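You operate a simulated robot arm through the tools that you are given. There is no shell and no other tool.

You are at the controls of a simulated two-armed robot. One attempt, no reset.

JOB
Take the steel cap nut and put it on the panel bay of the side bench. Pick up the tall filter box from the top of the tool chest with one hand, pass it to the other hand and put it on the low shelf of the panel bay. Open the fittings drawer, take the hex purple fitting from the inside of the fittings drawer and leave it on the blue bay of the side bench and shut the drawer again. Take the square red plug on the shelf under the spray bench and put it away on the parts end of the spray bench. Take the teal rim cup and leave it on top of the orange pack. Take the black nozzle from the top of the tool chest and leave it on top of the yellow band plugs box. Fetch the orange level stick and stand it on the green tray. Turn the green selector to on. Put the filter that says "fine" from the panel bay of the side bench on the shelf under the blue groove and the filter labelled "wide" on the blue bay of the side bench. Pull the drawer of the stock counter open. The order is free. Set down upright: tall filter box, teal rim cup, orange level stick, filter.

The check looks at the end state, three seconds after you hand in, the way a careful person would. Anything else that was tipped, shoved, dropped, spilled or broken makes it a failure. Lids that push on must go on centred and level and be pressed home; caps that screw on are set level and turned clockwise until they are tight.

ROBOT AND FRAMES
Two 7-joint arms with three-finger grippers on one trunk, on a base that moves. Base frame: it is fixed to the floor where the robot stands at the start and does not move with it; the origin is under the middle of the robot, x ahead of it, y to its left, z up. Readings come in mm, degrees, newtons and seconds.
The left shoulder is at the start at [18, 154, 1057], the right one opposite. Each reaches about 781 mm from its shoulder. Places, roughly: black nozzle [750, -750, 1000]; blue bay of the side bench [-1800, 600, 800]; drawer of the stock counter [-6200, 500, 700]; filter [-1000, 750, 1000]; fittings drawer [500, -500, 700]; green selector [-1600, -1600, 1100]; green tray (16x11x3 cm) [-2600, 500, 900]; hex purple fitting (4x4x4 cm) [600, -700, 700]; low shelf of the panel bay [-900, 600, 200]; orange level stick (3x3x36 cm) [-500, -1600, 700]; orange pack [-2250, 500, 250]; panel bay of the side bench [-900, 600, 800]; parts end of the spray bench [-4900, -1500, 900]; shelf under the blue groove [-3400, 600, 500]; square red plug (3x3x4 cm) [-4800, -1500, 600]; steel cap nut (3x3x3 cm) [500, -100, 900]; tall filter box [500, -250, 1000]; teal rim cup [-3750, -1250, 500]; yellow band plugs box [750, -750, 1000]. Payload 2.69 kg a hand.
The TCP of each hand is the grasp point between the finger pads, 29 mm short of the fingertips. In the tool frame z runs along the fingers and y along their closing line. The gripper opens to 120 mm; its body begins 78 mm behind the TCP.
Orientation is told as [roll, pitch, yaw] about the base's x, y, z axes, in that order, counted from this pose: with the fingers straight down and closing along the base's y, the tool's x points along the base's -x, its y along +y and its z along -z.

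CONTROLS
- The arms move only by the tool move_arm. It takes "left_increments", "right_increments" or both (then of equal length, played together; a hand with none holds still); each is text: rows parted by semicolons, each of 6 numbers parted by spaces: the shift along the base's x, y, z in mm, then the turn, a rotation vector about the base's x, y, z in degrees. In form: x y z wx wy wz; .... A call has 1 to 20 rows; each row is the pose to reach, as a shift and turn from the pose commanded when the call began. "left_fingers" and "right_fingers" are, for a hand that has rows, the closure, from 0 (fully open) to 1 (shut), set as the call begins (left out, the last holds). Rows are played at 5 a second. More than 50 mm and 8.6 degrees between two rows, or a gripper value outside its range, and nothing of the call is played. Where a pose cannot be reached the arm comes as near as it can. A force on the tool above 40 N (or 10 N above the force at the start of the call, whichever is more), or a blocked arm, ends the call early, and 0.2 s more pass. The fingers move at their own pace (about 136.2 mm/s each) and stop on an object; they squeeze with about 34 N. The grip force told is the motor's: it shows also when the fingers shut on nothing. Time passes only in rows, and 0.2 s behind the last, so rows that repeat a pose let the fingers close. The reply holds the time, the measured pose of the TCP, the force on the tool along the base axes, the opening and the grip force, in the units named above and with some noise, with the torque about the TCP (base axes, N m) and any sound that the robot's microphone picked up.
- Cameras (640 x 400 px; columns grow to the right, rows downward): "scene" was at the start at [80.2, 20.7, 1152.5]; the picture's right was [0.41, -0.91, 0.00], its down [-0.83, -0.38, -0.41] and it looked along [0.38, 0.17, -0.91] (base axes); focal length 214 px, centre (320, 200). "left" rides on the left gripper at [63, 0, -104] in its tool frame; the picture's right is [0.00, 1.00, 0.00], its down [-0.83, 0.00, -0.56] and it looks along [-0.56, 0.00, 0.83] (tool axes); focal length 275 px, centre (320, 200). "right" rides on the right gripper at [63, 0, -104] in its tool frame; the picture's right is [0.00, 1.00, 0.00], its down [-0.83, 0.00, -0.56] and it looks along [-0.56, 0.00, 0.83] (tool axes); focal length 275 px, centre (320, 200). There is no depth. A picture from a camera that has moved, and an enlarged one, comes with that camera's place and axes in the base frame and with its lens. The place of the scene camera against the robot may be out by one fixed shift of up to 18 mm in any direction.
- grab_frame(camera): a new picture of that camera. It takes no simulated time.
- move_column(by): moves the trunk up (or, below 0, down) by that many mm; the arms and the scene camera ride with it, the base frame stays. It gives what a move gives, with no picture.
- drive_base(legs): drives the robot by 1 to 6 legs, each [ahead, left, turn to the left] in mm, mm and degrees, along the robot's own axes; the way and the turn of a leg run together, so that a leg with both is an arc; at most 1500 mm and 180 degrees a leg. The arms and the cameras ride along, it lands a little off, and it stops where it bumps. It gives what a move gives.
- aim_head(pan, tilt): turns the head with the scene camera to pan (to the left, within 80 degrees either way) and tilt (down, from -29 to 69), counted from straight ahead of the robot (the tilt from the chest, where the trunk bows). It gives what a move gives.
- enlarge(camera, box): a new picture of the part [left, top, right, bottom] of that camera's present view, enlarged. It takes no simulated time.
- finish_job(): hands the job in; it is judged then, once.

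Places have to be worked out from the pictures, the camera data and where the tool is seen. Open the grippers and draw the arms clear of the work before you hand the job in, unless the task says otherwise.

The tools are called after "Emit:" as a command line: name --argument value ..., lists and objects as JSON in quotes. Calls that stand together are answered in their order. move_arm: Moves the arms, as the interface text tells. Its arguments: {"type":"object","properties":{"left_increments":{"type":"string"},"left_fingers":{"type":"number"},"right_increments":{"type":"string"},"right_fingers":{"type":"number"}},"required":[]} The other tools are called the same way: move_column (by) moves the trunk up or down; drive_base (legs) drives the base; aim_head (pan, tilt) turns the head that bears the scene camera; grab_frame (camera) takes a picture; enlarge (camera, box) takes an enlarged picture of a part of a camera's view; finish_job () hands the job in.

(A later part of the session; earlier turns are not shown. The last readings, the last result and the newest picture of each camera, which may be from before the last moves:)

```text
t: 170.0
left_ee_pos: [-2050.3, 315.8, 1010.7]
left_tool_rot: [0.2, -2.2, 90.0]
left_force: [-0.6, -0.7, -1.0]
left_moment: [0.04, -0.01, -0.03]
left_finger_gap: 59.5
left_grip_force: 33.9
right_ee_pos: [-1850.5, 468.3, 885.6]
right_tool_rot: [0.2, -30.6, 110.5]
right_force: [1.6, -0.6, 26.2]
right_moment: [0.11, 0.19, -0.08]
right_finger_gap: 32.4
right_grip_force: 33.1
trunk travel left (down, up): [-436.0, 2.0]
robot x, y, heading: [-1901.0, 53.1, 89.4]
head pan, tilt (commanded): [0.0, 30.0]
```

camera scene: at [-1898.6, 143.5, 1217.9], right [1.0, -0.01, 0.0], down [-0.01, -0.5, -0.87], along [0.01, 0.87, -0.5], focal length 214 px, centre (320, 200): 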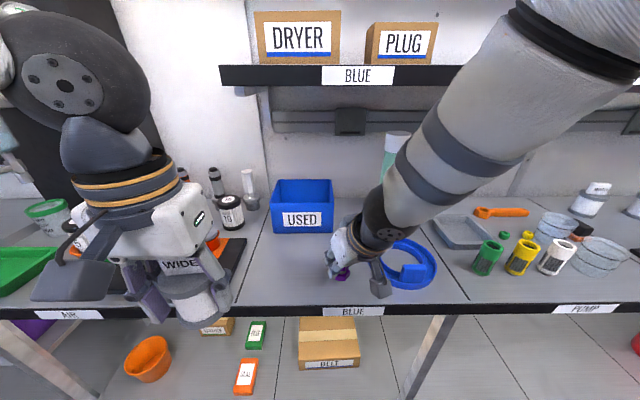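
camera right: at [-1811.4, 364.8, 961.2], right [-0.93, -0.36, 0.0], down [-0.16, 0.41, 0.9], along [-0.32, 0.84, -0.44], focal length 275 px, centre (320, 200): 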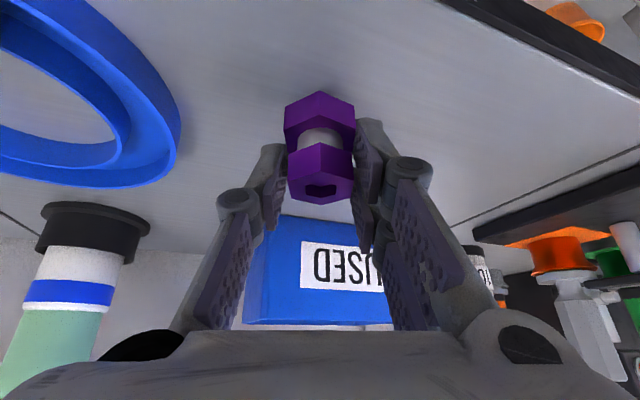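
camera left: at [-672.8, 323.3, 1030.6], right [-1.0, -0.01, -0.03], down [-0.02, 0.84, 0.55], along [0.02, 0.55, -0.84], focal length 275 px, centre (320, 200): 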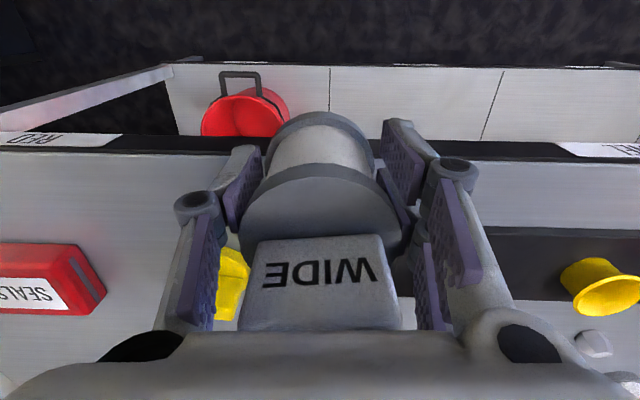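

Contact (26 N). I relieve 2 mm, open the fingers, then raise and back away.

Emit:
move_arm --right_increments "0 0 2 0 0 0; 0 0 2 0 0 0; 0 0 2 0 0 0; 0 0 2 0 0 0" --right_fingers 0.4

Emit:
move_arm --right_increments "0 -5 30 0 0 0; 0 -10 65 0 0 0; 0 -40 90 0 0 0; 20 -80 110 0 0 0; 60 -110 130 0 0 0; 105 -120 140 0 0 0; 150 -125 150 0 0 0"

Emit:
grab_frame --camera "scene"

```text
t: 171.0
left_ee_pos: [-2050.6, 315.8, 1008.5]
left_tool_rot: [0.2, -2.1, 90.0]
left_force: [0.6, -0.6, -1.2]
left_moment: [-0.03, -0.02, 0.01]
left_finger_gap: 59.9
left_grip_force: 34.2
right_ee_pos: [-1850.8, 467.6, 884.2]
right_tool_rot: [0.1, -30.1, 110.6]
right_force: [-0.4, 0.2, 0.0]
right_moment: [-0.01, 0.02, -0.05]
right_finger_gap: 71.8
right_grip_force: 0.0
trunk travel left (down, up): [-436.0, 2.0]
robot x, y, heading: [-1897.7, 58.2, 89.3]
head pan, tilt (commanded): [0.0, 30.0]
```

```text
refused: row 5 steps farther than a row can; nothing moved
```

```text
taken
camera scene: at [-1898.8, 143.9, 1217.8], right [1.0, -0.01, 0.0], down [-0.01, -0.5, -0.87], along [0.01, 0.87, -0.5], focal length 214 px, centre (320, 200)
```

scene: 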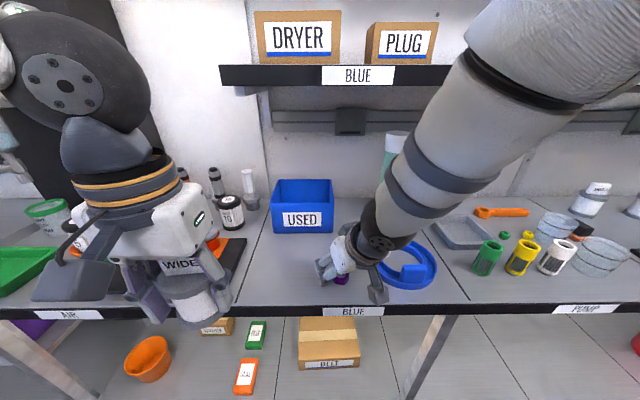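

Opened without force. I repeat the retreat with shorter steps.

Emit:
move_arm --right_increments "0 -5 30 0 0 0; 0 -10 65 0 0 0; 0 -40 90 0 0 0; 15 -75 105 0 0 0; 45 -100 120 0 0 0; 85 -115 135 0 0 0; 125 -120 150 0 0 0"

Emit:
grab_frame --camera "scene"

```text
t: 172.6
left_ee_pos: [-2048.9, 316.0, 1008.7]
left_tool_rot: [0.2, -2.3, 89.9]
left_force: [1.4, 1.0, -0.3]
left_moment: [-0.01, 0.02, 0.0]
left_finger_gap: 59.7
left_grip_force: 33.9
right_ee_pos: [-1722.3, 350.8, 1034.5]
right_tool_rot: [0.1, -30.3, 110.7]
right_force: [0.6, -0.1, 0.5]
right_moment: [-0.02, -0.01, 0.04]
right_finger_gap: 72.0
right_grip_force: 0.1
trunk travel left (down, up): [-436.0, 2.0]
robot x, y, heading: [-1897.6, 53.1, 89.3]
head pan, tilt (commanded): [0.0, 30.0]
```

```text
taken
camera scene: at [-1898.0, 143.7, 1217.8], right [1.0, -0.01, 0.0], down [-0.01, -0.5, -0.87], along [0.01, 0.87, -0.5], focal length 214 px, centre (320, 200)
```

scene: 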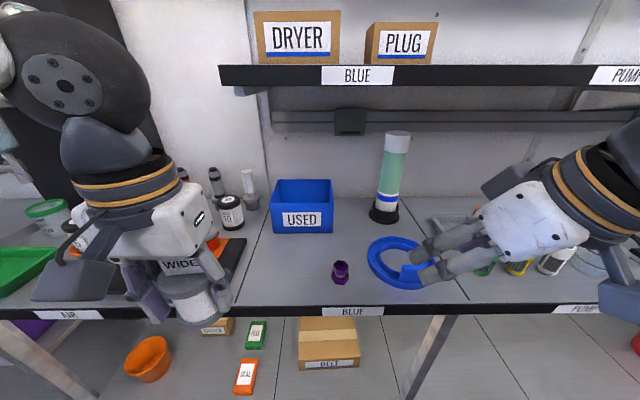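

The hex fitting stands in the blue bay. Now the left hand carries WIDE to about [-1965,500].

Emit:
move_arm --left_increments "15 38 -15 -0.5 0 0; 32 76 -30 -1 0 0; 50 114 -45 -1.6 0 0; 68 150 -65 -1.6 0 0; 84 184 -90 -1.6 0 0; 84 184 -95 -1.6 0 0"

Emit:
grab_frame --camera "left"

Emit:
grab_frame --camera "scene"

```text
t: 174.0
left_ee_pos: [-1966.0, 499.0, 915.1]
left_tool_rot: [0.1, -0.6, 90.0]
left_force: [0.3, 0.1, -0.5]
left_moment: [0.01, 0.05, 0.0]
left_finger_gap: 59.9
left_grip_force: 34.3
right_ee_pos: [-1723.1, 349.5, 1033.9]
right_tool_rot: [0.1, -30.2, 110.7]
right_force: [-0.6, -1.1, -0.5]
right_moment: [0.01, -0.01, 0.02]
right_finger_gap: 72.1
right_grip_force: 0.0
trunk travel left (down, up): [-436.0, 2.0]
robot x, y, heading: [-1901.9, 52.2, 89.5]
head pan, tilt (commanded): [0.0, 30.0]
```

```text
taken
camera left: at [-1967.1, 435.8, 1019.4], right [-1.0, 0.0, 0.0], down [0.01, 0.83, 0.56], along [0.0, 0.56, -0.83], focal length 275 px, centre (320, 200)
```

left: 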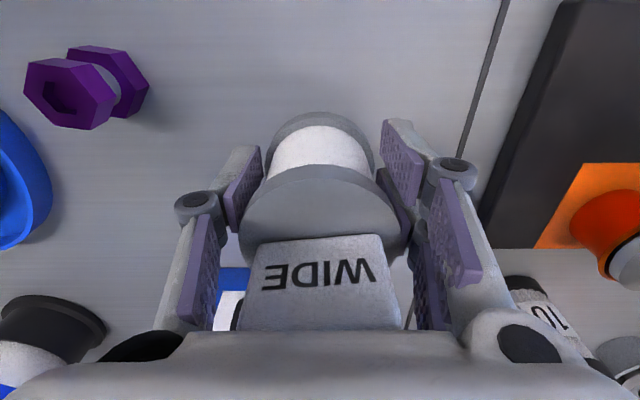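

```text
taken
camera scene: at [-1899.0, 143.3, 1217.9], right [1.0, -0.01, 0.0], down [-0.01, -0.5, -0.87], along [0.01, 0.87, -0.5], focal length 214 px, centre (320, 200)
```

scene: 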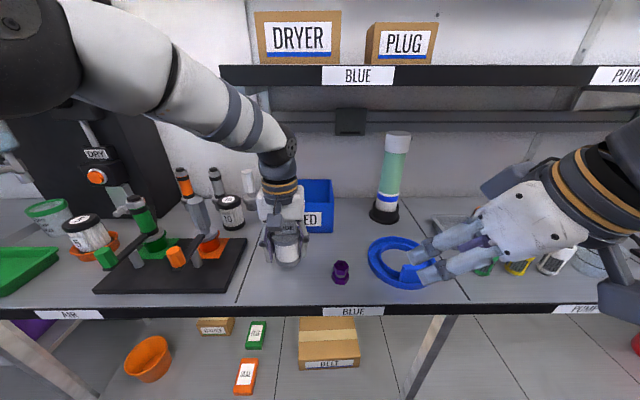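

WIDE is over free surface inside the BLUE bay. I lower it to contact.

Emit:
move_arm --left_increments "0 0 -8 0 0 0; 0 0 -14 0 0 0; 0 0 -18 0 0 0; 0 0 -21 0 0 0; 0 0 -23 0 0 0; 0 0 -25 0 0 0"

```text
t: 175.4
left_ee_pos: [-1966.5, 499.9, 893.8]
left_tool_rot: [0.1, -1.1, 90.0]
left_force: [-2.5, -1.2, 24.0]
left_moment: [0.0, 0.1, -0.05]
left_finger_gap: 59.9
left_grip_force: 34.5
right_ee_pos: [-1722.7, 349.6, 1035.6]
right_tool_rot: [0.1, -30.4, 110.6]
right_force: [0.6, -0.2, 0.0]
right_moment: [0.03, 0.02, 0.01]
right_finger_gap: 72.1
right_grip_force: 0.1
trunk travel left (down, up): [-436.0, 2.0]
robot x, y, heading: [-1897.4, 51.1, 89.3]
head pan, tilt (commanded): [0.0, 30.0]
```

Contact at z≈894 as expected. I relieve, open the fingers wide and retreat backwards at this height, then up.

Emit:
move_arm --left_increments "0 0 3 0 0 0; 0 0 3 0 0 0; 0 0 3 0 0 0; 0 0 3 0 0 0; 0 0 3 0 0 0" --left_fingers 0.1

Emit:
grab_frame --camera "left"

```text
t: 176.6
left_ee_pos: [-1964.9, 499.8, 892.1]
left_tool_rot: [0.3, -0.6, 90.0]
left_force: [0.6, 0.1, 0.6]
left_moment: [-0.01, 0.0, -0.05]
left_finger_gap: 107.9
left_grip_force: 0.1
right_ee_pos: [-1724.2, 349.6, 1033.9]
right_tool_rot: [0.1, -30.2, 110.6]
right_force: [-0.4, 0.9, 0.0]
right_moment: [0.01, 0.02, 0.01]
right_finger_gap: 72.1
right_grip_force: 0.1
trunk travel left (down, up): [-436.0, 2.0]
robot x, y, heading: [-1899.7, 55.5, 89.3]
head pan, tilt (commanded): [0.0, 30.0]
```

```text
taken
camera left: at [-1966.3, 435.9, 996.5], right [-1.0, 0.0, 0.0], down [0.01, 0.83, 0.56], along [0.0, 0.56, -0.83], focal length 275 px, centre (320, 200)
```

left: 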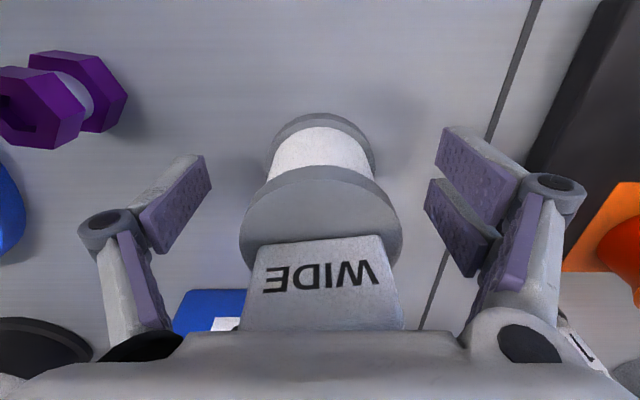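

Released upright. I raise the hand straight up and then pull back.

Emit:
move_arm --left_increments "0 0 40 0 0 0; 0 0 80 0 0 0; 0 -10 115 0 0 0; 0 -55 120 0 0 0; 0 -100 120 0 0 0; -20 -140 120 0 0 0; -40 -170 120 0 0 0"

Emit:
drive_base --legs '[[-250, 0, 0]]'

Emit:
grab_frame --camera "scene"

```text
t: 178.2
left_ee_pos: [-2004.7, 328.5, 1010.4]
left_tool_rot: [0.1, -0.7, 89.9]
left_force: [-0.3, 0.0, -0.3]
left_moment: [-0.03, -0.03, 0.02]
left_finger_gap: 108.1
left_grip_force: 0.0
right_ee_pos: [-1724.1, 351.5, 1034.9]
right_tool_rot: [0.1, -30.2, 110.7]
right_force: [1.3, 0.0, -0.3]
right_moment: [0.05, 0.02, 0.03]
right_finger_gap: 72.1
right_grip_force: 0.0
trunk travel left (down, up): [-436.0, 2.0]
robot x, y, heading: [-1901.5, 49.0, 89.2]
head pan, tilt (commanded): [0.0, 30.0]
```

```text
t: 180.0
left_ee_pos: [-2007.4, 82.8, 1009.7]
left_tool_rot: [0.1, -0.6, 90.1]
left_force: [0.1, 0.4, 0.4]
left_moment: [0.01, 0.01, -0.02]
left_finger_gap: 107.9
left_grip_force: 0.1
right_ee_pos: [-1726.1, 104.8, 1033.8]
right_tool_rot: [0.1, -30.2, 110.7]
right_force: [-0.4, 0.7, 0.6]
right_moment: [0.01, 0.01, -0.02]
right_finger_gap: 72.3
right_grip_force: 0.0
trunk travel left (down, up): [-436.0, 2.0]
robot x, y, heading: [-1901.4, -191.6, 89.5]
head pan, tilt (commanded): [0.0, 30.0]
```

```text
taken
camera scene: at [-1901.6, -101.7, 1217.8], right [1.0, -0.01, 0.0], down [0.0, -0.5, -0.87], along [0.01, 0.87, -0.5], focal length 214 px, centre (320, 200)
```

scene: 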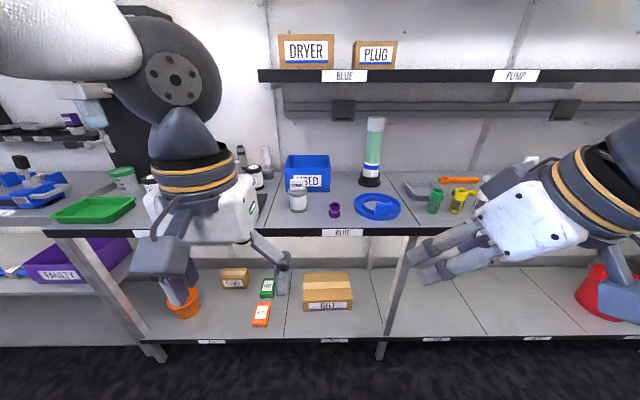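

Everything is placed well in the BLUE bay. Next is the green selector at about [-1600,-1600,1100]; I turn around 180° and look.

Emit:
drive_base --legs '[[-150, 0, 0], [0, 0, 179]]'

Emit:
aim_head --pan 0 --tilt 15

Emit:
grab_frame --camera "scene"

```text
t: 188.7
left_ee_pos: [-1805.0, -623.5, 1011.4]
left_tool_rot: [0.1, -0.6, -91.6]
left_force: [0.9, 0.4, 0.3]
left_moment: [-0.02, 0.0, -0.01]
left_finger_gap: 108.0
left_grip_force: 0.0
right_ee_pos: [-2086.3, -637.3, 1034.6]
right_tool_rot: [0.1, -30.2, -70.9]
right_force: [-0.6, -0.1, 0.1]
right_moment: [0.0, -0.05, 0.01]
right_finger_gap: 71.9
right_grip_force: 0.1
trunk travel left (down, up): [-436.0, 2.0]
robot x, y, heading: [-1904.5, -345.7, -92.3]
head pan, tilt (commanded): [0.0, 30.0]
```

```text
t: 189.5
left_ee_pos: [-1804.9, -622.4, 1010.2]
left_tool_rot: [0.2, -0.6, -91.5]
left_force: [-0.1, 0.1, -0.6]
left_moment: [0.02, -0.03, -0.01]
left_finger_gap: 108.1
left_grip_force: 0.0
right_ee_pos: [-2087.3, -639.0, 1034.4]
right_tool_rot: [0.1, -30.1, -70.9]
right_force: [-1.1, 0.5, -0.8]
right_moment: [0.03, 0.01, -0.01]
right_finger_gap: 71.9
right_grip_force: 0.1
trunk travel left (down, up): [-436.0, 2.0]
robot x, y, heading: [-1906.0, -343.4, -92.2]
head pan, tilt (commanded): [0.0, 15.0]
```

```text
taken
camera scene: at [-1907.7, -446.7, 1241.9], right [-1.0, 0.04, 0.0], down [0.01, 0.26, -0.97], along [-0.04, -0.96, -0.26], focal length 214 px, centre (320, 200)
```

scene: 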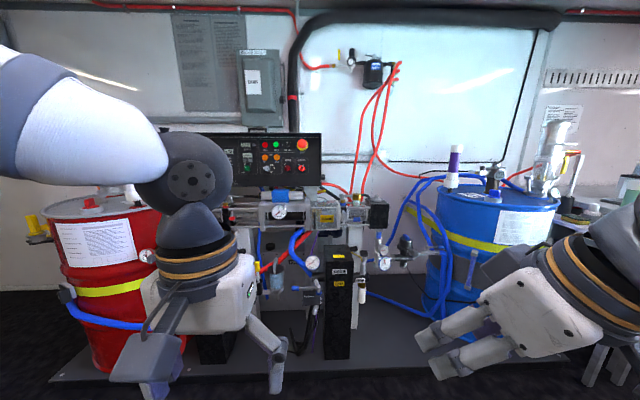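

A pump machine with a control panel is ahead. I enlarge the panel to find the green selector.

Emit:
enlarge --camera "scene" --box '[220, 120, 340, 200]'

Emit:
aim_head --pan 40 --tilt 25

Emit:
grab_frame --camera "scene"

```text
5.00 times, centred on (280, 160) of scene
camera zoom: at [-1907.7, -446.7, 1241.9], right [-1.0, 0.04, 0.0], down [0.01, 0.26, -0.97], along [-0.04, -0.96, -0.26], focal length 1072 px, centre (520, 400)
```

zoom: 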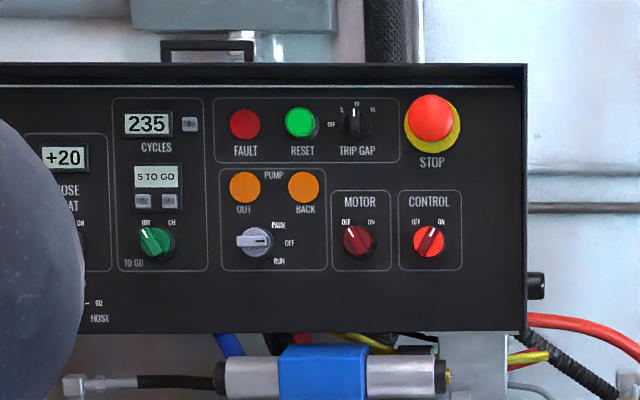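

```text
t: 190.5
left_ee_pos: [-1804.3, -623.6, 1010.5]
left_tool_rot: [0.1, -0.6, -91.5]
left_force: [-0.7, 1.0, -0.9]
left_moment: [0.0, 0.02, 0.0]
left_finger_gap: 108.2
left_grip_force: 0.1
right_ee_pos: [-2087.1, -637.4, 1033.8]
right_tool_rot: [0.0, -30.2, -71.1]
right_force: [-0.1, 0.4, 0.4]
right_moment: [0.02, 0.0, 0.01]
right_finger_gap: 72.1
right_grip_force: 0.1
trunk travel left (down, up): [-436.0, 2.0]
robot x, y, heading: [-1902.5, -342.1, -92.2]
head pan, tilt (commanded): [40.0, 25.0]
```

```text
taken
camera scene: at [-1847.7, -426.2, 1225.8], right [-0.79, -0.61, 0.0], down [-0.26, 0.33, -0.91], along [0.55, -0.72, -0.42], focal length 214 px, centre (320, 200)
```

scene: 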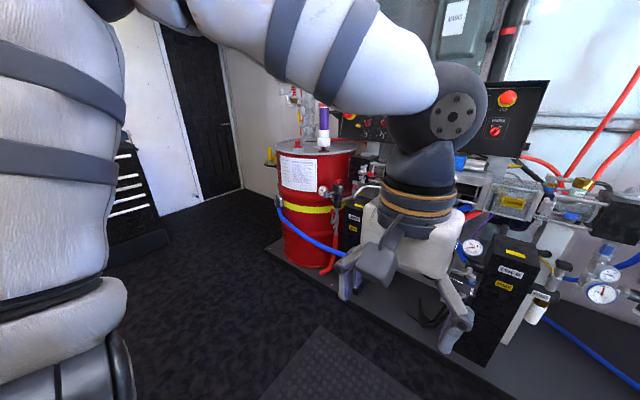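

The green TO GO selector points to OFF with ON to its right; part of the panel is hidden by my arm. I drive nearer and shift left for a clear view.

Emit:
drive_base --legs '[[0, 0, 2], [350, 0, 0], [0, 150, 0]]'

Emit:
aim_head --pan 0 --tilt 15

Emit:
grab_frame --camera "scene"

```text
t: 194.6
left_ee_pos: [-1646.4, -975.9, 1010.8]
left_tool_rot: [0.1, -0.6, -89.8]
left_force: [0.3, -0.3, 0.0]
left_moment: [0.02, -0.02, 0.01]
left_finger_gap: 107.9
left_grip_force: 0.0
right_ee_pos: [-1928.6, -999.0, 1034.2]
right_tool_rot: [0.1, -30.2, -69.2]
right_force: [-0.1, -0.6, 0.5]
right_moment: [-0.01, 0.02, -0.01]
right_finger_gap: 72.0
right_grip_force: 0.0
trunk travel left (down, up): [-436.0, 2.0]
robot x, y, heading: [-1755.0, -703.1, -90.6]
head pan, tilt (commanded): [40.0, 25.0]
```

```text
t: 195.7
left_ee_pos: [-1647.5, -974.7, 1009.8]
left_tool_rot: [0.2, -0.6, -89.9]
left_force: [-0.1, -0.8, -0.6]
left_moment: [-0.04, 0.01, -0.01]
left_finger_gap: 107.9
left_grip_force: 0.1
right_ee_pos: [-1929.4, -997.8, 1034.6]
right_tool_rot: [0.3, -30.3, -69.3]
right_force: [-0.4, -0.7, -0.1]
right_moment: [0.01, -0.02, -0.02]
right_finger_gap: 72.1
right_grip_force: 0.0
trunk travel left (down, up): [-436.0, 2.0]
robot x, y, heading: [-1752.9, -702.9, -90.5]
head pan, tilt (commanded): [0.0, 15.0]
```

```text
taken
camera scene: at [-1755.6, -802.1, 1242.0], right [-1.0, 0.01, 0.0], down [0.0, 0.26, -0.97], along [-0.01, -0.97, -0.26], focal length 214 px, centre (320, 200)
```

scene: 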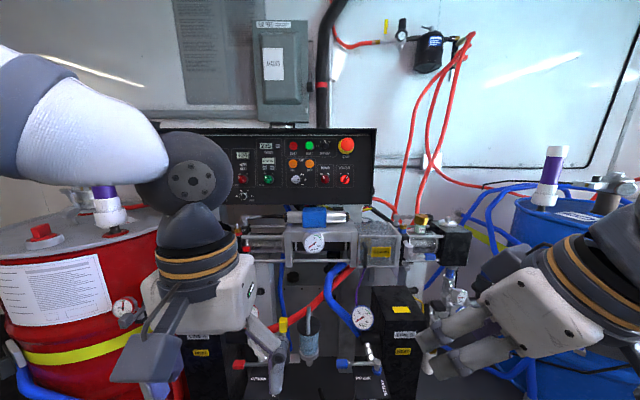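

Emit:
enlarge --camera "scene" --box '[215, 120, 385, 220]'

```text
3.76 times, centred on (300, 170) of scene
camera zoom: at [-1755.6, -802.1, 1242.0], right [-1.0, 0.01, 0.0], down [0.0, 0.26, -0.97], along [-0.01, -0.97, -0.26], focal length 807 px, centre (395, 313)
```

zoom: 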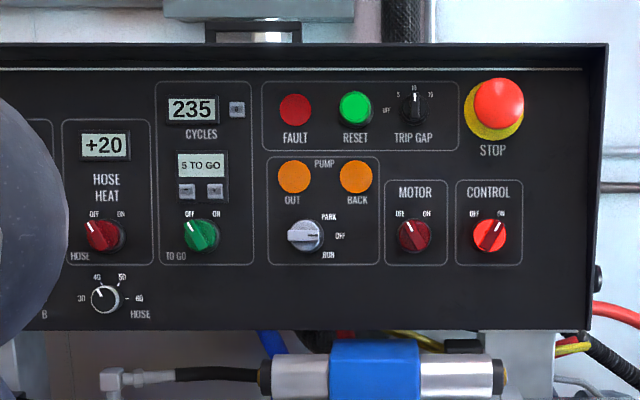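

Only the TO GO knob is green; its mark points to OFF. I turn the left hand to point forward while moving to a standoff in front of the panel.

Emit:
move_arm --left_increments "6 -10 20 -8 0 0; 12 -20 40 -16 0 0; 18 -35 60 -24 0 0; 24 -50 75 -32 0 0; 30 -65 85 -40 0 0; 36 -80 95 -48 0 0; 42 -95 100 -56 0 0; 48 -110 105 -64 0 0; 54 -125 110 -72 0 0; 60 -140 110 -80 0 0; 66 -160 110 -88 0 0; 70 -175 110 -90 0 0" --left_fingers 0.5

Emit:
grab_frame --camera "left"

Emit:
grab_frame --camera "scene"

```text
t: 198.3
left_ee_pos: [-1579.4, -1150.3, 1121.3]
left_tool_rot: [-161.3, -89.3, 71.6]
left_force: [0.3, 0.0, 0.0]
left_moment: [0.02, -0.02, 0.01]
left_finger_gap: 60.0
left_grip_force: 0.0
left hand out of reach, approached as far as the arm can: row 10, 11
right_ee_pos: [-1928.8, -996.0, 1035.0]
right_tool_rot: [0.2, -30.2, -69.2]
right_force: [-0.5, 0.3, 0.8]
right_moment: [0.05, -0.02, -0.04]
right_finger_gap: 72.2
right_grip_force: 0.1
trunk travel left (down, up): [-436.0, 2.0]
robot x, y, heading: [-1751.3, -702.5, -90.2]
head pan, tilt (commanded): [0.0, 15.0]
```

```text
taken
camera left: at [-1579.2, -1046.1, 1058.0], right [1.0, 0.0, 0.0], down [0.0, 0.57, 0.82], along [0.0, -0.82, 0.57], focal length 275 px, centre (320, 200)
```

left: 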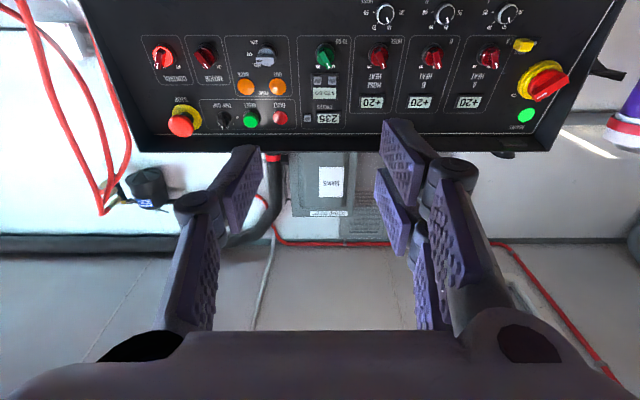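

```text
taken
camera scene: at [-1756.5, -801.4, 1242.1], right [-1.0, 0.01, 0.0], down [0.0, 0.26, -0.97], along [-0.01, -0.97, -0.26], focal length 214 px, centre (320, 200)
```

scene: 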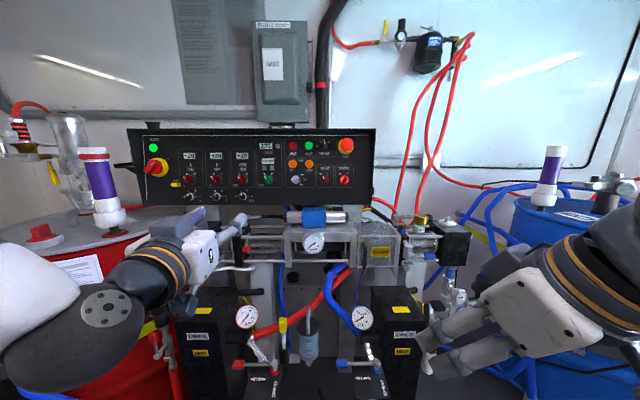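

The left camera sees the panel clearly; only TO GO is a green selector. I enlarge it.

Emit:
enlarge --camera "left" --box '[270, 20, 390, 140]'

```text
3.33 times, centred on (330, 80) of left
camera zoom: at [-1579.2, -1046.1, 1058.0], right [1.0, 0.0, 0.0], down [0.0, 0.57, 0.82], along [0.0, -0.82, 0.57], focal length 918 px, centre (287, 600)
```

zoom: 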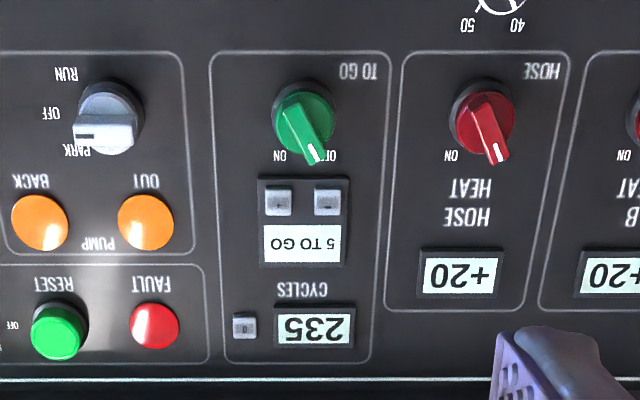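

The knob lever points to OFF at about −29° and ON is about +31°. I drive 250 mm closer to refine its position.

Emit:
drive_base --legs '[[250, 0, 0]]'

Emit:
grab_frame --camera "left"

Emit:
enlarge --camera "left" --box '[260, 60, 400, 200]'

Emit:
grab_frame --camera "scene"

```text
t: 200.1
left_ee_pos: [-1583.2, -1401.5, 1121.8]
left_tool_rot: [-154.3, -89.6, 64.2]
left_force: [-0.6, -1.0, -0.2]
left_moment: [-0.01, -0.02, -0.03]
left_finger_gap: 60.1
left_grip_force: 0.1
right_ee_pos: [-1934.2, -1246.4, 1034.0]
right_tool_rot: [0.1, -30.2, -69.5]
right_force: [0.2, -0.6, 0.0]
right_moment: [0.01, -0.04, -0.04]
right_finger_gap: 72.1
right_grip_force: 0.2
trunk travel left (down, up): [-436.0, 2.0]
robot x, y, heading: [-1754.8, -944.0, -90.7]
head pan, tilt (commanded): [0.0, 15.0]
```

```text
taken
camera left: at [-1582.9, -1297.2, 1057.3], right [1.0, 0.0, 0.0], down [0.0, 0.56, 0.83], along [0.0, -0.83, 0.56], focal length 275 px, centre (320, 200)
```

left: 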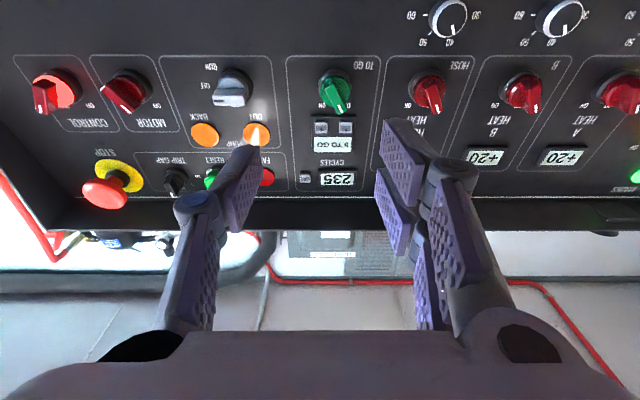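

```text
2.86 times, centred on (330, 130) of left
camera zoom: at [-1582.9, -1297.2, 1057.3], right [1.0, 0.0, 0.0], down [0.0, 0.56, 0.83], along [0.0, -0.83, 0.56], focal length 786 px, centre (291, 400)
```

zoom: 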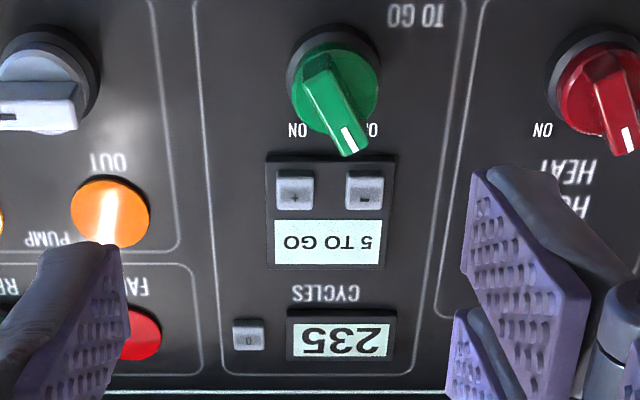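

```text
taken
camera scene: at [-1758.8, -1052.1, 1241.9], right [-1.0, 0.01, 0.0], down [0.0, 0.26, -0.97], along [-0.01, -0.97, -0.26], focal length 214 px, centre (320, 200)
```

scene: 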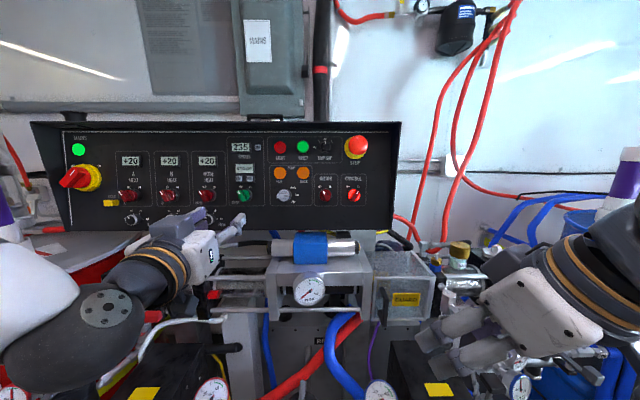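

The knob base is at [-1570,-1562,1112]; its lever tilts about 25° toward +x. I rotate the hand 25° to straddle the lever and approach to 40 mm short.

Emit:
move_arm --left_increments "3 -20 -2 0 6 0; 6 -45 -4 0 12 0; 9 -65 -6 0 18 0; 13 -80 -8 0 25 0; 13 -80 -9 0 25 0" --left_fingers 0.72

Emit:
grab_frame --camera "left"

```text
t: 201.3
left_ee_pos: [-1581.5, -1458.0, 1134.6]
left_tool_rot: [-85.1, -69.9, -7.8]
left_force: [-0.2, -0.8, 0.1]
left_moment: [0.02, 0.0, 0.01]
left_finger_gap: 33.5
left_grip_force: 0.1
left hand out of reach, approached as far as the arm can: row 1, 2, 3, 4, 5
right_ee_pos: [-1932.7, -1247.0, 1033.6]
right_tool_rot: [0.2, -30.2, -69.5]
right_force: [0.1, 0.4, -1.3]
right_moment: [-0.02, -0.02, 0.01]
right_finger_gap: 71.9
right_grip_force: 0.1
trunk travel left (down, up): [-436.0, 2.0]
robot x, y, heading: [-1752.9, -949.5, -90.8]
head pan, tilt (commanded): [0.0, 15.0]
```

```text
taken
camera left: at [-1597.3, -1352.5, 1077.6], right [0.94, -0.04, -0.34], down [0.31, 0.52, 0.8], along [0.14, -0.86, 0.5], focal length 275 px, centre (320, 200)
```

left: 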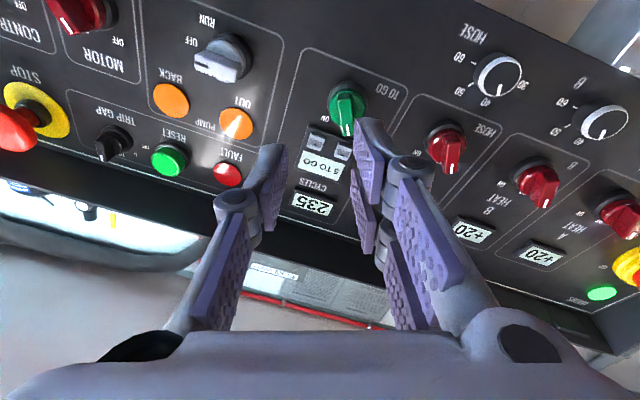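

The arm is joint-limited this close. I back the base off 110 mm so the arm works more extended, then approach again.

Emit:
move_arm --left_increments "0 30 -10 0 0 0; 0 60 -20 0 0 0"

Emit:
drive_base --legs '[[-110, 0, 0]]'

Emit:
move_arm --left_increments "3 -40 0 0 0 0; 6 -80 0 0 0 0; 9 -110 0 0 0 0; 11 -130 0 0 2 0; 11 -130 0 0 5 0"

Emit:
grab_frame --camera "left"

```text
t: 201.9
left_ee_pos: [-1571.9, -1398.9, 1118.9]
left_tool_rot: [-84.0, -70.0, -8.8]
left_force: [-0.1, 0.4, 0.3]
left_moment: [0.02, 0.0, 0.0]
left_finger_gap: 33.5
left_grip_force: 0.1
left hand out of reach, approached as far as the arm can: row 2
right_ee_pos: [-1933.3, -1246.4, 1034.5]
right_tool_rot: [0.0, -30.2, -69.5]
right_force: [0.5, -0.2, 0.6]
right_moment: [0.01, 0.0, -0.01]
right_finger_gap: 71.9
right_grip_force: 0.1
trunk travel left (down, up): [-436.0, 2.0]
robot x, y, heading: [-1756.9, -948.7, -90.7]
head pan, tilt (commanded): [0.0, 15.0]
```

```text
t: 203.1
left_ee_pos: [-1569.3, -1288.0, 1119.1]
left_tool_rot: [-84.1, -70.0, -8.6]
left_force: [0.2, 0.3, 0.2]
left_moment: [-0.02, -0.02, 0.0]
left_finger_gap: 33.6
left_grip_force: 0.0
right_ee_pos: [-1931.3, -1136.5, 1035.2]
right_tool_rot: [0.1, -30.3, -69.5]
right_force: [0.7, -0.9, -0.1]
right_moment: [0.02, 0.02, -0.01]
right_finger_gap: 72.2
right_grip_force: 0.0
trunk travel left (down, up): [-436.0, 2.0]
robot x, y, heading: [-1756.5, -840.9, -90.7]
head pan, tilt (commanded): [0.0, 15.0]
```

```text
t: 204.3
left_ee_pos: [-1522.4, -1420.0, 1124.9]
left_tool_rot: [-85.1, -65.1, -7.7]
left_force: [-0.9, -0.2, -0.8]
left_moment: [-0.01, 0.01, -0.03]
left_finger_gap: 33.8
left_grip_force: 0.0
left hand out of reach, approached as far as the arm can: row 1, 2, 3, 4, 5
right_ee_pos: [-1931.3, -1136.9, 1034.9]
right_tool_rot: [0.2, -30.2, -69.6]
right_force: [-0.8, 0.0, -1.0]
right_moment: [0.01, 0.0, -0.01]
right_finger_gap: 71.8
right_grip_force: 0.2
trunk travel left (down, up): [-436.0, 2.0]
robot x, y, heading: [-1758.1, -841.3, -90.7]
head pan, tilt (commanded): [0.0, 15.0]
```

```text
taken
camera left: at [-1542.0, -1311.7, 1072.0], right [0.91, -0.04, -0.42], down [0.38, 0.51, 0.77], along [0.18, -0.86, 0.48], focal length 275 px, centre (320, 200)
```

left: 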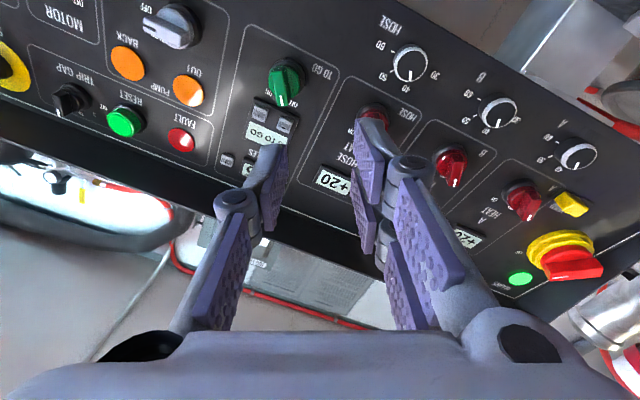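

Rotating this way hits a joint limit. Instead I go in with the closing line horizontal: squeezing will bring the lever upright, and then I turn the hand the other way to ON. I return to the level orientation in front of the knob.

Emit:
move_arm --left_increments "-10 10 -2 0 -6 0; -20 10 -4 0 -12 0; -30 5 -6 0 -18 0; -40 0 -9 0 -25 0; -48 0 -11 0 -25 0; -48 0 -11 0 -25 0"

Emit:
grab_frame --camera "left"

```text
t: 205.7
left_ee_pos: [-1546.1, -1417.0, 1125.3]
left_tool_rot: [1.7, -86.6, -94.1]
left_force: [-0.9, 0.0, -1.2]
left_moment: [0.02, -0.02, 0.0]
left_finger_gap: 33.6
left_grip_force: 0.1
left hand out of reach, approached as far as the arm can: row 1, 2, 3, 4, 5, 6
right_ee_pos: [-1930.6, -1137.4, 1033.2]
right_tool_rot: [0.2, -30.2, -69.6]
right_force: [0.3, -0.1, 0.3]
right_moment: [0.01, 0.0, -0.02]
right_finger_gap: 72.1
right_grip_force: 0.0
trunk travel left (down, up): [-436.0, 2.0]
robot x, y, heading: [-1758.8, -836.5, -90.9]
head pan, tilt (commanded): [0.0, 15.0]
```

```text
taken
camera left: at [-1541.8, -1309.0, 1068.4], right [1.0, -0.04, 0.01], down [0.02, 0.51, 0.86], along [-0.04, -0.86, 0.51], focal length 275 px, centre (320, 200)
```

left: 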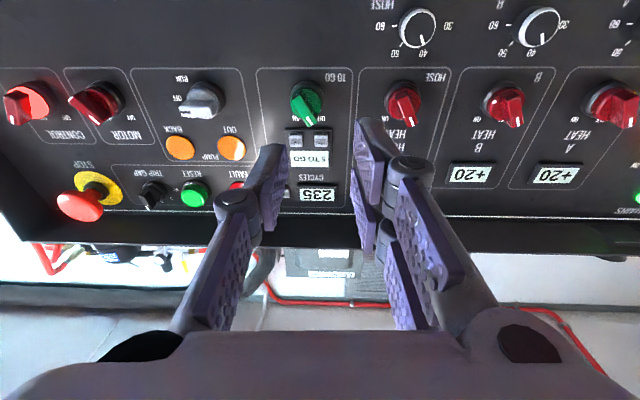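

The hand prefers to be further out to the left. I shift the base 110 mm to the right (−x) and approach again.

Emit:
drive_base --legs '[[0, -110, 0]]'

Emit:
move_arm --left_increments "30 -15 -3 0 0 -1; 60 -30 -6 0 0 -2; 85 -45 -8 -1 0 -3; 88 -45 -10 -3 0 -4; 88 -45 -10 -3 0 -4"

Emit:
grab_frame --camera "left"

```text
t: 207.2
left_ee_pos: [-1655.4, -1416.1, 1125.3]
left_tool_rot: [2.0, -86.6, -94.4]
left_force: [-0.7, 0.0, 0.1]
left_moment: [-0.04, -0.02, 0.0]
left_finger_gap: 33.6
left_grip_force: 0.1
right_ee_pos: [-2042.2, -1134.5, 1033.9]
right_tool_rot: [0.2, -30.1, -69.4]
right_force: [-0.1, 0.4, 0.6]
right_moment: [-0.02, -0.04, -0.01]
right_finger_gap: 72.1
right_grip_force: 0.0
trunk travel left (down, up): [-436.0, 2.0]
robot x, y, heading: [-1863.0, -840.8, -90.7]
head pan, tilt (commanded): [0.0, 15.0]
```

```text
t: 208.4
left_ee_pos: [-1567.6, -1459.0, 1114.0]
left_tool_rot: [42.4, -89.6, -138.6]
left_force: [-0.3, 0.5, 0.6]
left_moment: [0.03, -0.01, 0.02]
left_finger_gap: 33.5
left_grip_force: 0.0
right_ee_pos: [-2040.5, -1135.2, 1034.7]
right_tool_rot: [0.1, -30.1, -69.4]
right_force: [0.0, 0.4, -0.5]
right_moment: [0.02, 0.01, 0.01]
right_finger_gap: 71.9
right_grip_force: 0.0
trunk travel left (down, up): [-436.0, 2.0]
robot x, y, heading: [-1866.7, -834.9, -90.8]
head pan, tilt (commanded): [0.0, 15.0]
```

```text
taken
camera left: at [-1554.7, -1355.2, 1052.6], right [0.99, -0.11, 0.01], down [0.05, 0.55, 0.83], along [-0.1, -0.83, 0.55], focal length 275 px, centre (320, 200)
```

left: 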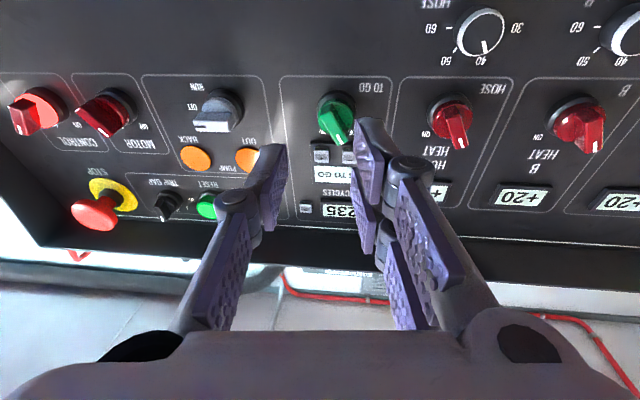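

The pose is now reachable but yawed about 6° off. I correct the yaw and check the alignment with the knob.

Emit:
move_arm --left_increments "0 -5 0 0 0 3; -1 -10 -1 0 0 6.3; -1 -10 -1 0 0 6.3"

Emit:
enlarge --camera "left" --box '[220, 60, 460, 230]'

```text
t: 209.2
left_ee_pos: [-1581.2, -1467.7, 1124.0]
left_tool_rot: [116.8, -88.5, 150.4]
left_force: [0.1, 0.1, -0.2]
left_moment: [0.0, 0.02, 0.0]
left_finger_gap: 33.6
left_grip_force: 0.1
left hand out of reach, approached as far as the arm can: row 2
right_ee_pos: [-2040.6, -1135.7, 1034.0]
right_tool_rot: [0.2, -30.2, -69.5]
right_force: [0.6, 0.1, -0.3]
right_moment: [-0.01, 0.02, 0.0]
right_finger_gap: 71.9
right_grip_force: 0.1
trunk travel left (down, up): [-436.0, 2.0]
robot x, y, heading: [-1863.5, -836.7, -90.8]
head pan, tilt (commanded): [0.0, 15.0]
```

```text
2.35 times, centred on (340, 145) of left
camera zoom: at [-1574.0, -1365.0, 1059.8], right [1.0, -0.05, 0.03], down [0.01, 0.57, 0.82], along [-0.06, -0.82, 0.57], focal length 648 px, centre (273, 329)
```

zoom: 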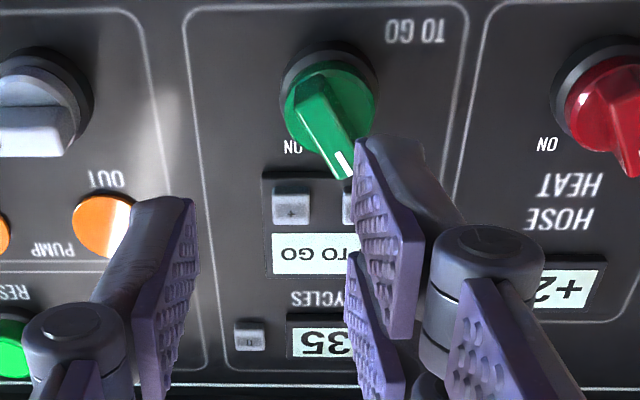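

The arm is comfortable when rolled the other way, so I roll −15° about the finger axis: squeezing will then swing the lever past upright.

Emit:
move_arm --left_increments "4 -3 -3 0 -5 0; 8 -6 -7 0 -10 0; 12 -10 -11 0 -15 0; 12 -10 -11 0 -15 0" --left_fingers 0.65

Emit:
grab_frame --camera "left"

```text
t: 210.2
left_ee_pos: [-1555.3, -1481.3, 1104.0]
left_tool_rot: [88.5, -74.5, -178.2]
left_force: [-0.4, -0.8, 0.0]
left_moment: [-0.01, 0.01, -0.02]
left_finger_gap: 41.8
left_grip_force: 0.1
right_ee_pos: [-2040.9, -1135.3, 1035.0]
right_tool_rot: [0.1, -30.2, -69.4]
right_force: [0.1, -0.2, 0.5]
right_moment: [0.0, 0.0, 0.0]
right_finger_gap: 72.0
right_grip_force: 0.0
trunk travel left (down, up): [-436.0, 2.0]
robot x, y, heading: [-1865.8, -835.4, -90.9]
head pan, tilt (commanded): [0.0, 15.0]
```

```text
taken
camera left: at [-1539.1, -1375.6, 1043.4], right [0.96, 0.0, 0.27], down [-0.23, 0.55, 0.8], along [-0.15, -0.84, 0.53], focal length 275 px, centre (320, 200)
```

left: 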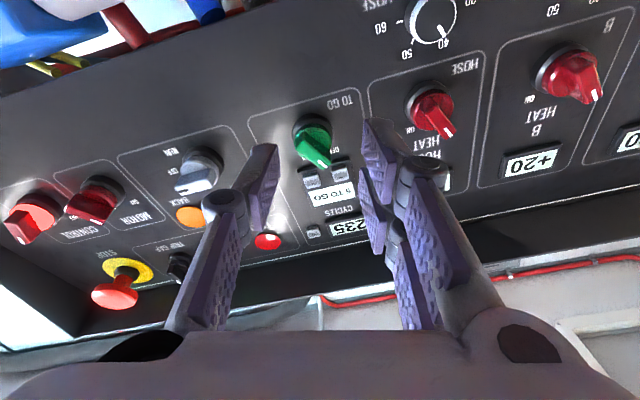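

Reachable now. I enlarge to verify the knob's position relative to the fingers.

Emit:
enlarge --camera "left" --box '[250, 90, 410, 210]'

```text
3.33 times, centred on (330, 150) of left
camera zoom: at [-1539.1, -1375.6, 1043.4], right [0.96, 0.0, 0.27], down [-0.23, 0.55, 0.8], along [-0.15, -0.84, 0.53], focal length 918 px, centre (287, 367)
```

zoom: 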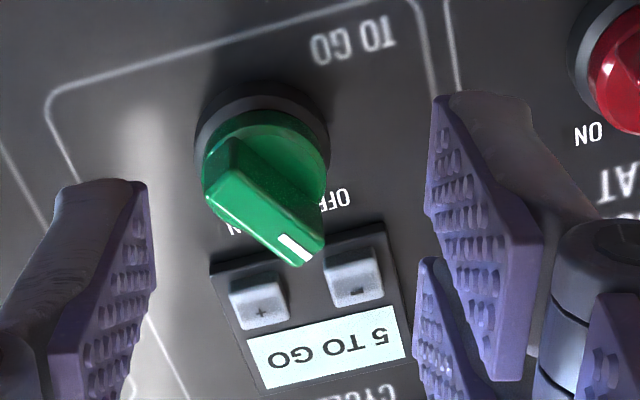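

With a corrected reading, the knob axis is at about [-1566,-1580,1112]. I advance to bring the fingertips just short of the lever and look again.

Emit:
move_arm --left_increments "-6 -13 5 0 0 0; -11 -26 9 0 0 0; -11 -39 9 0 0 0; -11 -39 9 0 0 0"

Emit:
grab_frame --camera "left"

Emit:
enlarge --camera "left" --box '[240, 80, 400, 220]'

```text
t: 211.2
left_ee_pos: [-1568.3, -1519.8, 1111.8]
left_tool_rot: [88.5, -74.7, -178.4]
left_force: [0.4, -0.4, 0.8]
left_moment: [0.01, -0.02, 0.01]
left_finger_gap: 41.8
left_grip_force: 0.1
right_ee_pos: [-2040.0, -1135.6, 1033.5]
right_tool_rot: [0.3, -30.1, -69.5]
right_force: [-0.1, -0.4, 0.8]
right_moment: [0.02, 0.01, 0.02]
right_finger_gap: 71.9
right_grip_force: 0.0
trunk travel left (down, up): [-436.0, 2.0]
robot x, y, heading: [-1865.4, -838.0, -90.8]
head pan, tilt (commanded): [0.0, 15.0]
```

```text
taken
camera left: at [-1551.0, -1414.6, 1052.6], right [0.96, 0.0, 0.27], down [-0.23, 0.55, 0.8], along [-0.15, -0.84, 0.53], focal length 275 px, centre (320, 200)
```

left: 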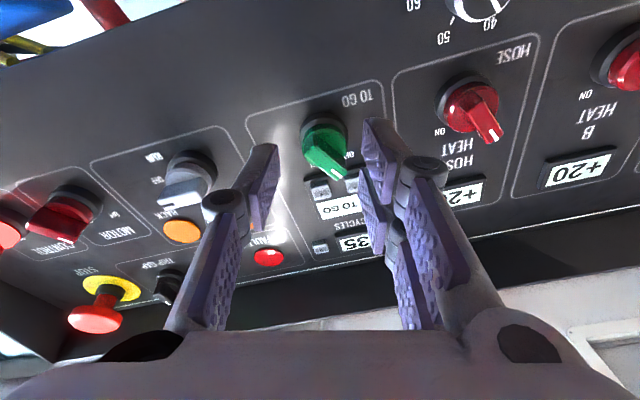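

```text
2.86 times, centred on (320, 150) of left
camera zoom: at [-1551.0, -1414.6, 1052.6], right [0.96, 0.0, 0.27], down [-0.23, 0.55, 0.8], along [-0.15, -0.84, 0.53], focal length 786 px, centre (320, 343)
```

zoom: 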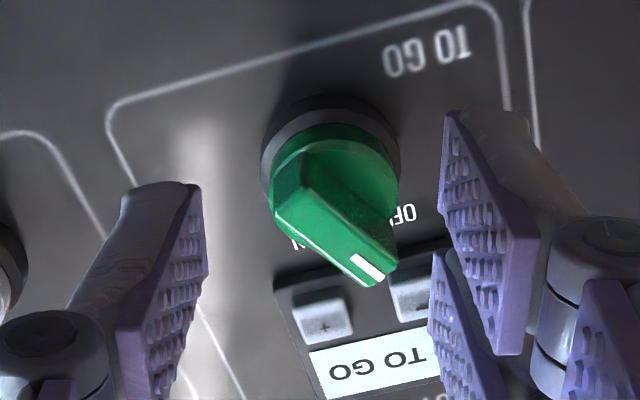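

The lever sits between the open fingers. I advance 13 mm more, watching force.

Emit:
move_arm --left_increments "2 -5 -1 0 0 0; 3 -9 -1 0 0 0; 3 -13 -1 0 0 0; 3 -13 -1 0 0 0"

Emit:
enlarge --camera "left" --box '[240, 80, 400, 220]'

```text
t: 212.2
left_ee_pos: [-1564.2, -1531.6, 1110.0]
left_tool_rot: [88.5, -74.7, -178.4]
left_force: [0.7, 0.1, -0.7]
left_moment: [-0.02, 0.04, 0.03]
left_finger_gap: 41.8
left_grip_force: 0.0
right_ee_pos: [-2041.0, -1136.9, 1033.7]
right_tool_rot: [0.2, -30.1, -69.4]
right_force: [0.9, 0.4, 0.3]
right_moment: [-0.01, -0.02, 0.01]
right_finger_gap: 72.0
right_grip_force: 0.0
trunk travel left (down, up): [-436.0, 2.0]
robot x, y, heading: [-1863.0, -838.9, -90.9]
head pan, tilt (commanded): [0.0, 15.0]
```

```text
2.86 times, centred on (320, 150) of left
camera zoom: at [-1547.3, -1427.2, 1050.9], right [0.96, 0.0, 0.27], down [-0.23, 0.55, 0.8], along [-0.15, -0.84, 0.53], focal length 786 px, centre (320, 343)
```

zoom: 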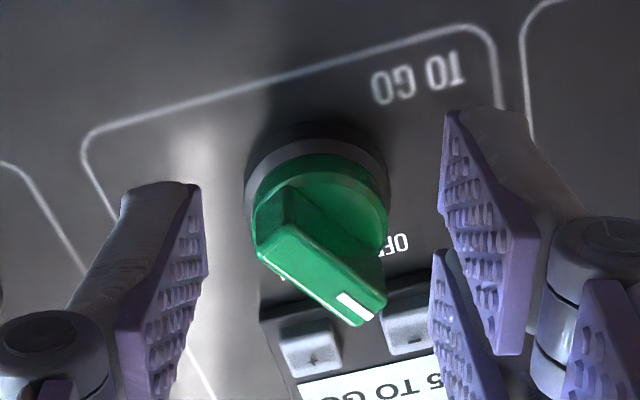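

The fingertips now overlap the lever by roughly 12 mm. I close on it.

Emit:
move_arm --left_increments "0 0 0 0 0 0; 0 0 0 0 0 0; 0 0 0 0 0 0; 0 0 0 0 0 0" --left_fingers 1

Emit:
enlarge --camera "left" --box '[240, 80, 400, 220]'

```text
t: 213.2
left_ee_pos: [-1563.1, -1532.2, 1110.8]
left_tool_rot: [88.5, -74.6, -178.3]
left_force: [-0.6, 0.3, 0.5]
left_moment: [0.01, -0.02, -0.02]
left_finger_gap: 0.2
left_grip_force: 28.8
right_ee_pos: [-2040.1, -1135.9, 1034.1]
right_tool_rot: [0.2, -30.2, -69.4]
right_force: [0.2, 0.2, 0.4]
right_moment: [0.01, 0.02, 0.01]
right_finger_gap: 71.9
right_grip_force: 0.1
trunk travel left (down, up): [-436.0, 2.0]
robot x, y, heading: [-1865.3, -837.6, -90.7]
head pan, tilt (commanded): [0.0, 15.0]
```

```text
2.86 times, centred on (320, 150) of left
camera zoom: at [-1547.5, -1427.2, 1050.8], right [0.96, 0.0, 0.27], down [-0.23, 0.55, 0.8], along [-0.15, -0.84, 0.53], focal length 786 px, centre (320, 343)
```

zoom: 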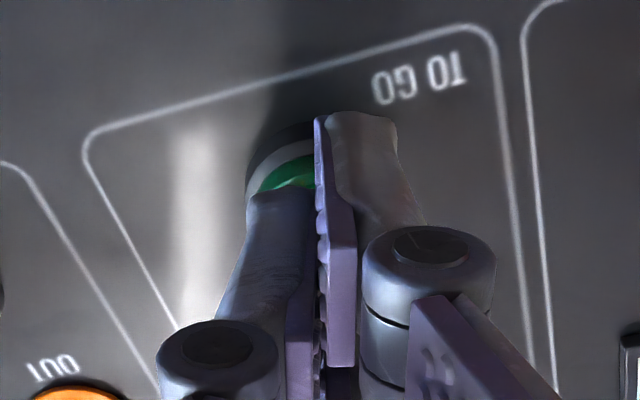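

The fingers shut on nothing (gap 0.2), so the lever is deeper. With closed fingers I probe forward gently to find its face.

Emit:
move_arm --left_increments "0 -2 0 0 0 0; 0 -4 0 0 0 0; 0 -6 0 0 0 0; 0 -8 0 0 0 0; 0 -10 0 0 0 0; 0 -12 0 0 0 0; 0 -14 0 0 0 0; 0 -16 0 0 0 0"

```text
t: 215.1
left_ee_pos: [-1564.0, -1542.3, 1110.9]
left_tool_rot: [88.6, -74.7, -178.4]
left_force: [-2.3, 26.2, -4.5]
left_moment: [0.13, -0.02, -0.21]
left_finger_gap: 0.0
left_grip_force: 28.7
right_ee_pos: [-2040.4, -1132.7, 1035.1]
right_tool_rot: [0.2, -30.4, -69.2]
right_force: [-0.3, -0.1, 0.1]
right_moment: [0.04, 0.0, 0.0]
right_finger_gap: 72.2
right_grip_force: 0.1
trunk travel left (down, up): [-436.0, 2.0]
robot x, y, heading: [-1861.9, -837.1, -90.7]
head pan, tilt (commanded): [0.0, 15.0]
stopped in row 8 (left hand): the force on the tool passed its limit at 42 N (the readings are from after the stop); the commanded pose is now the measured one
```

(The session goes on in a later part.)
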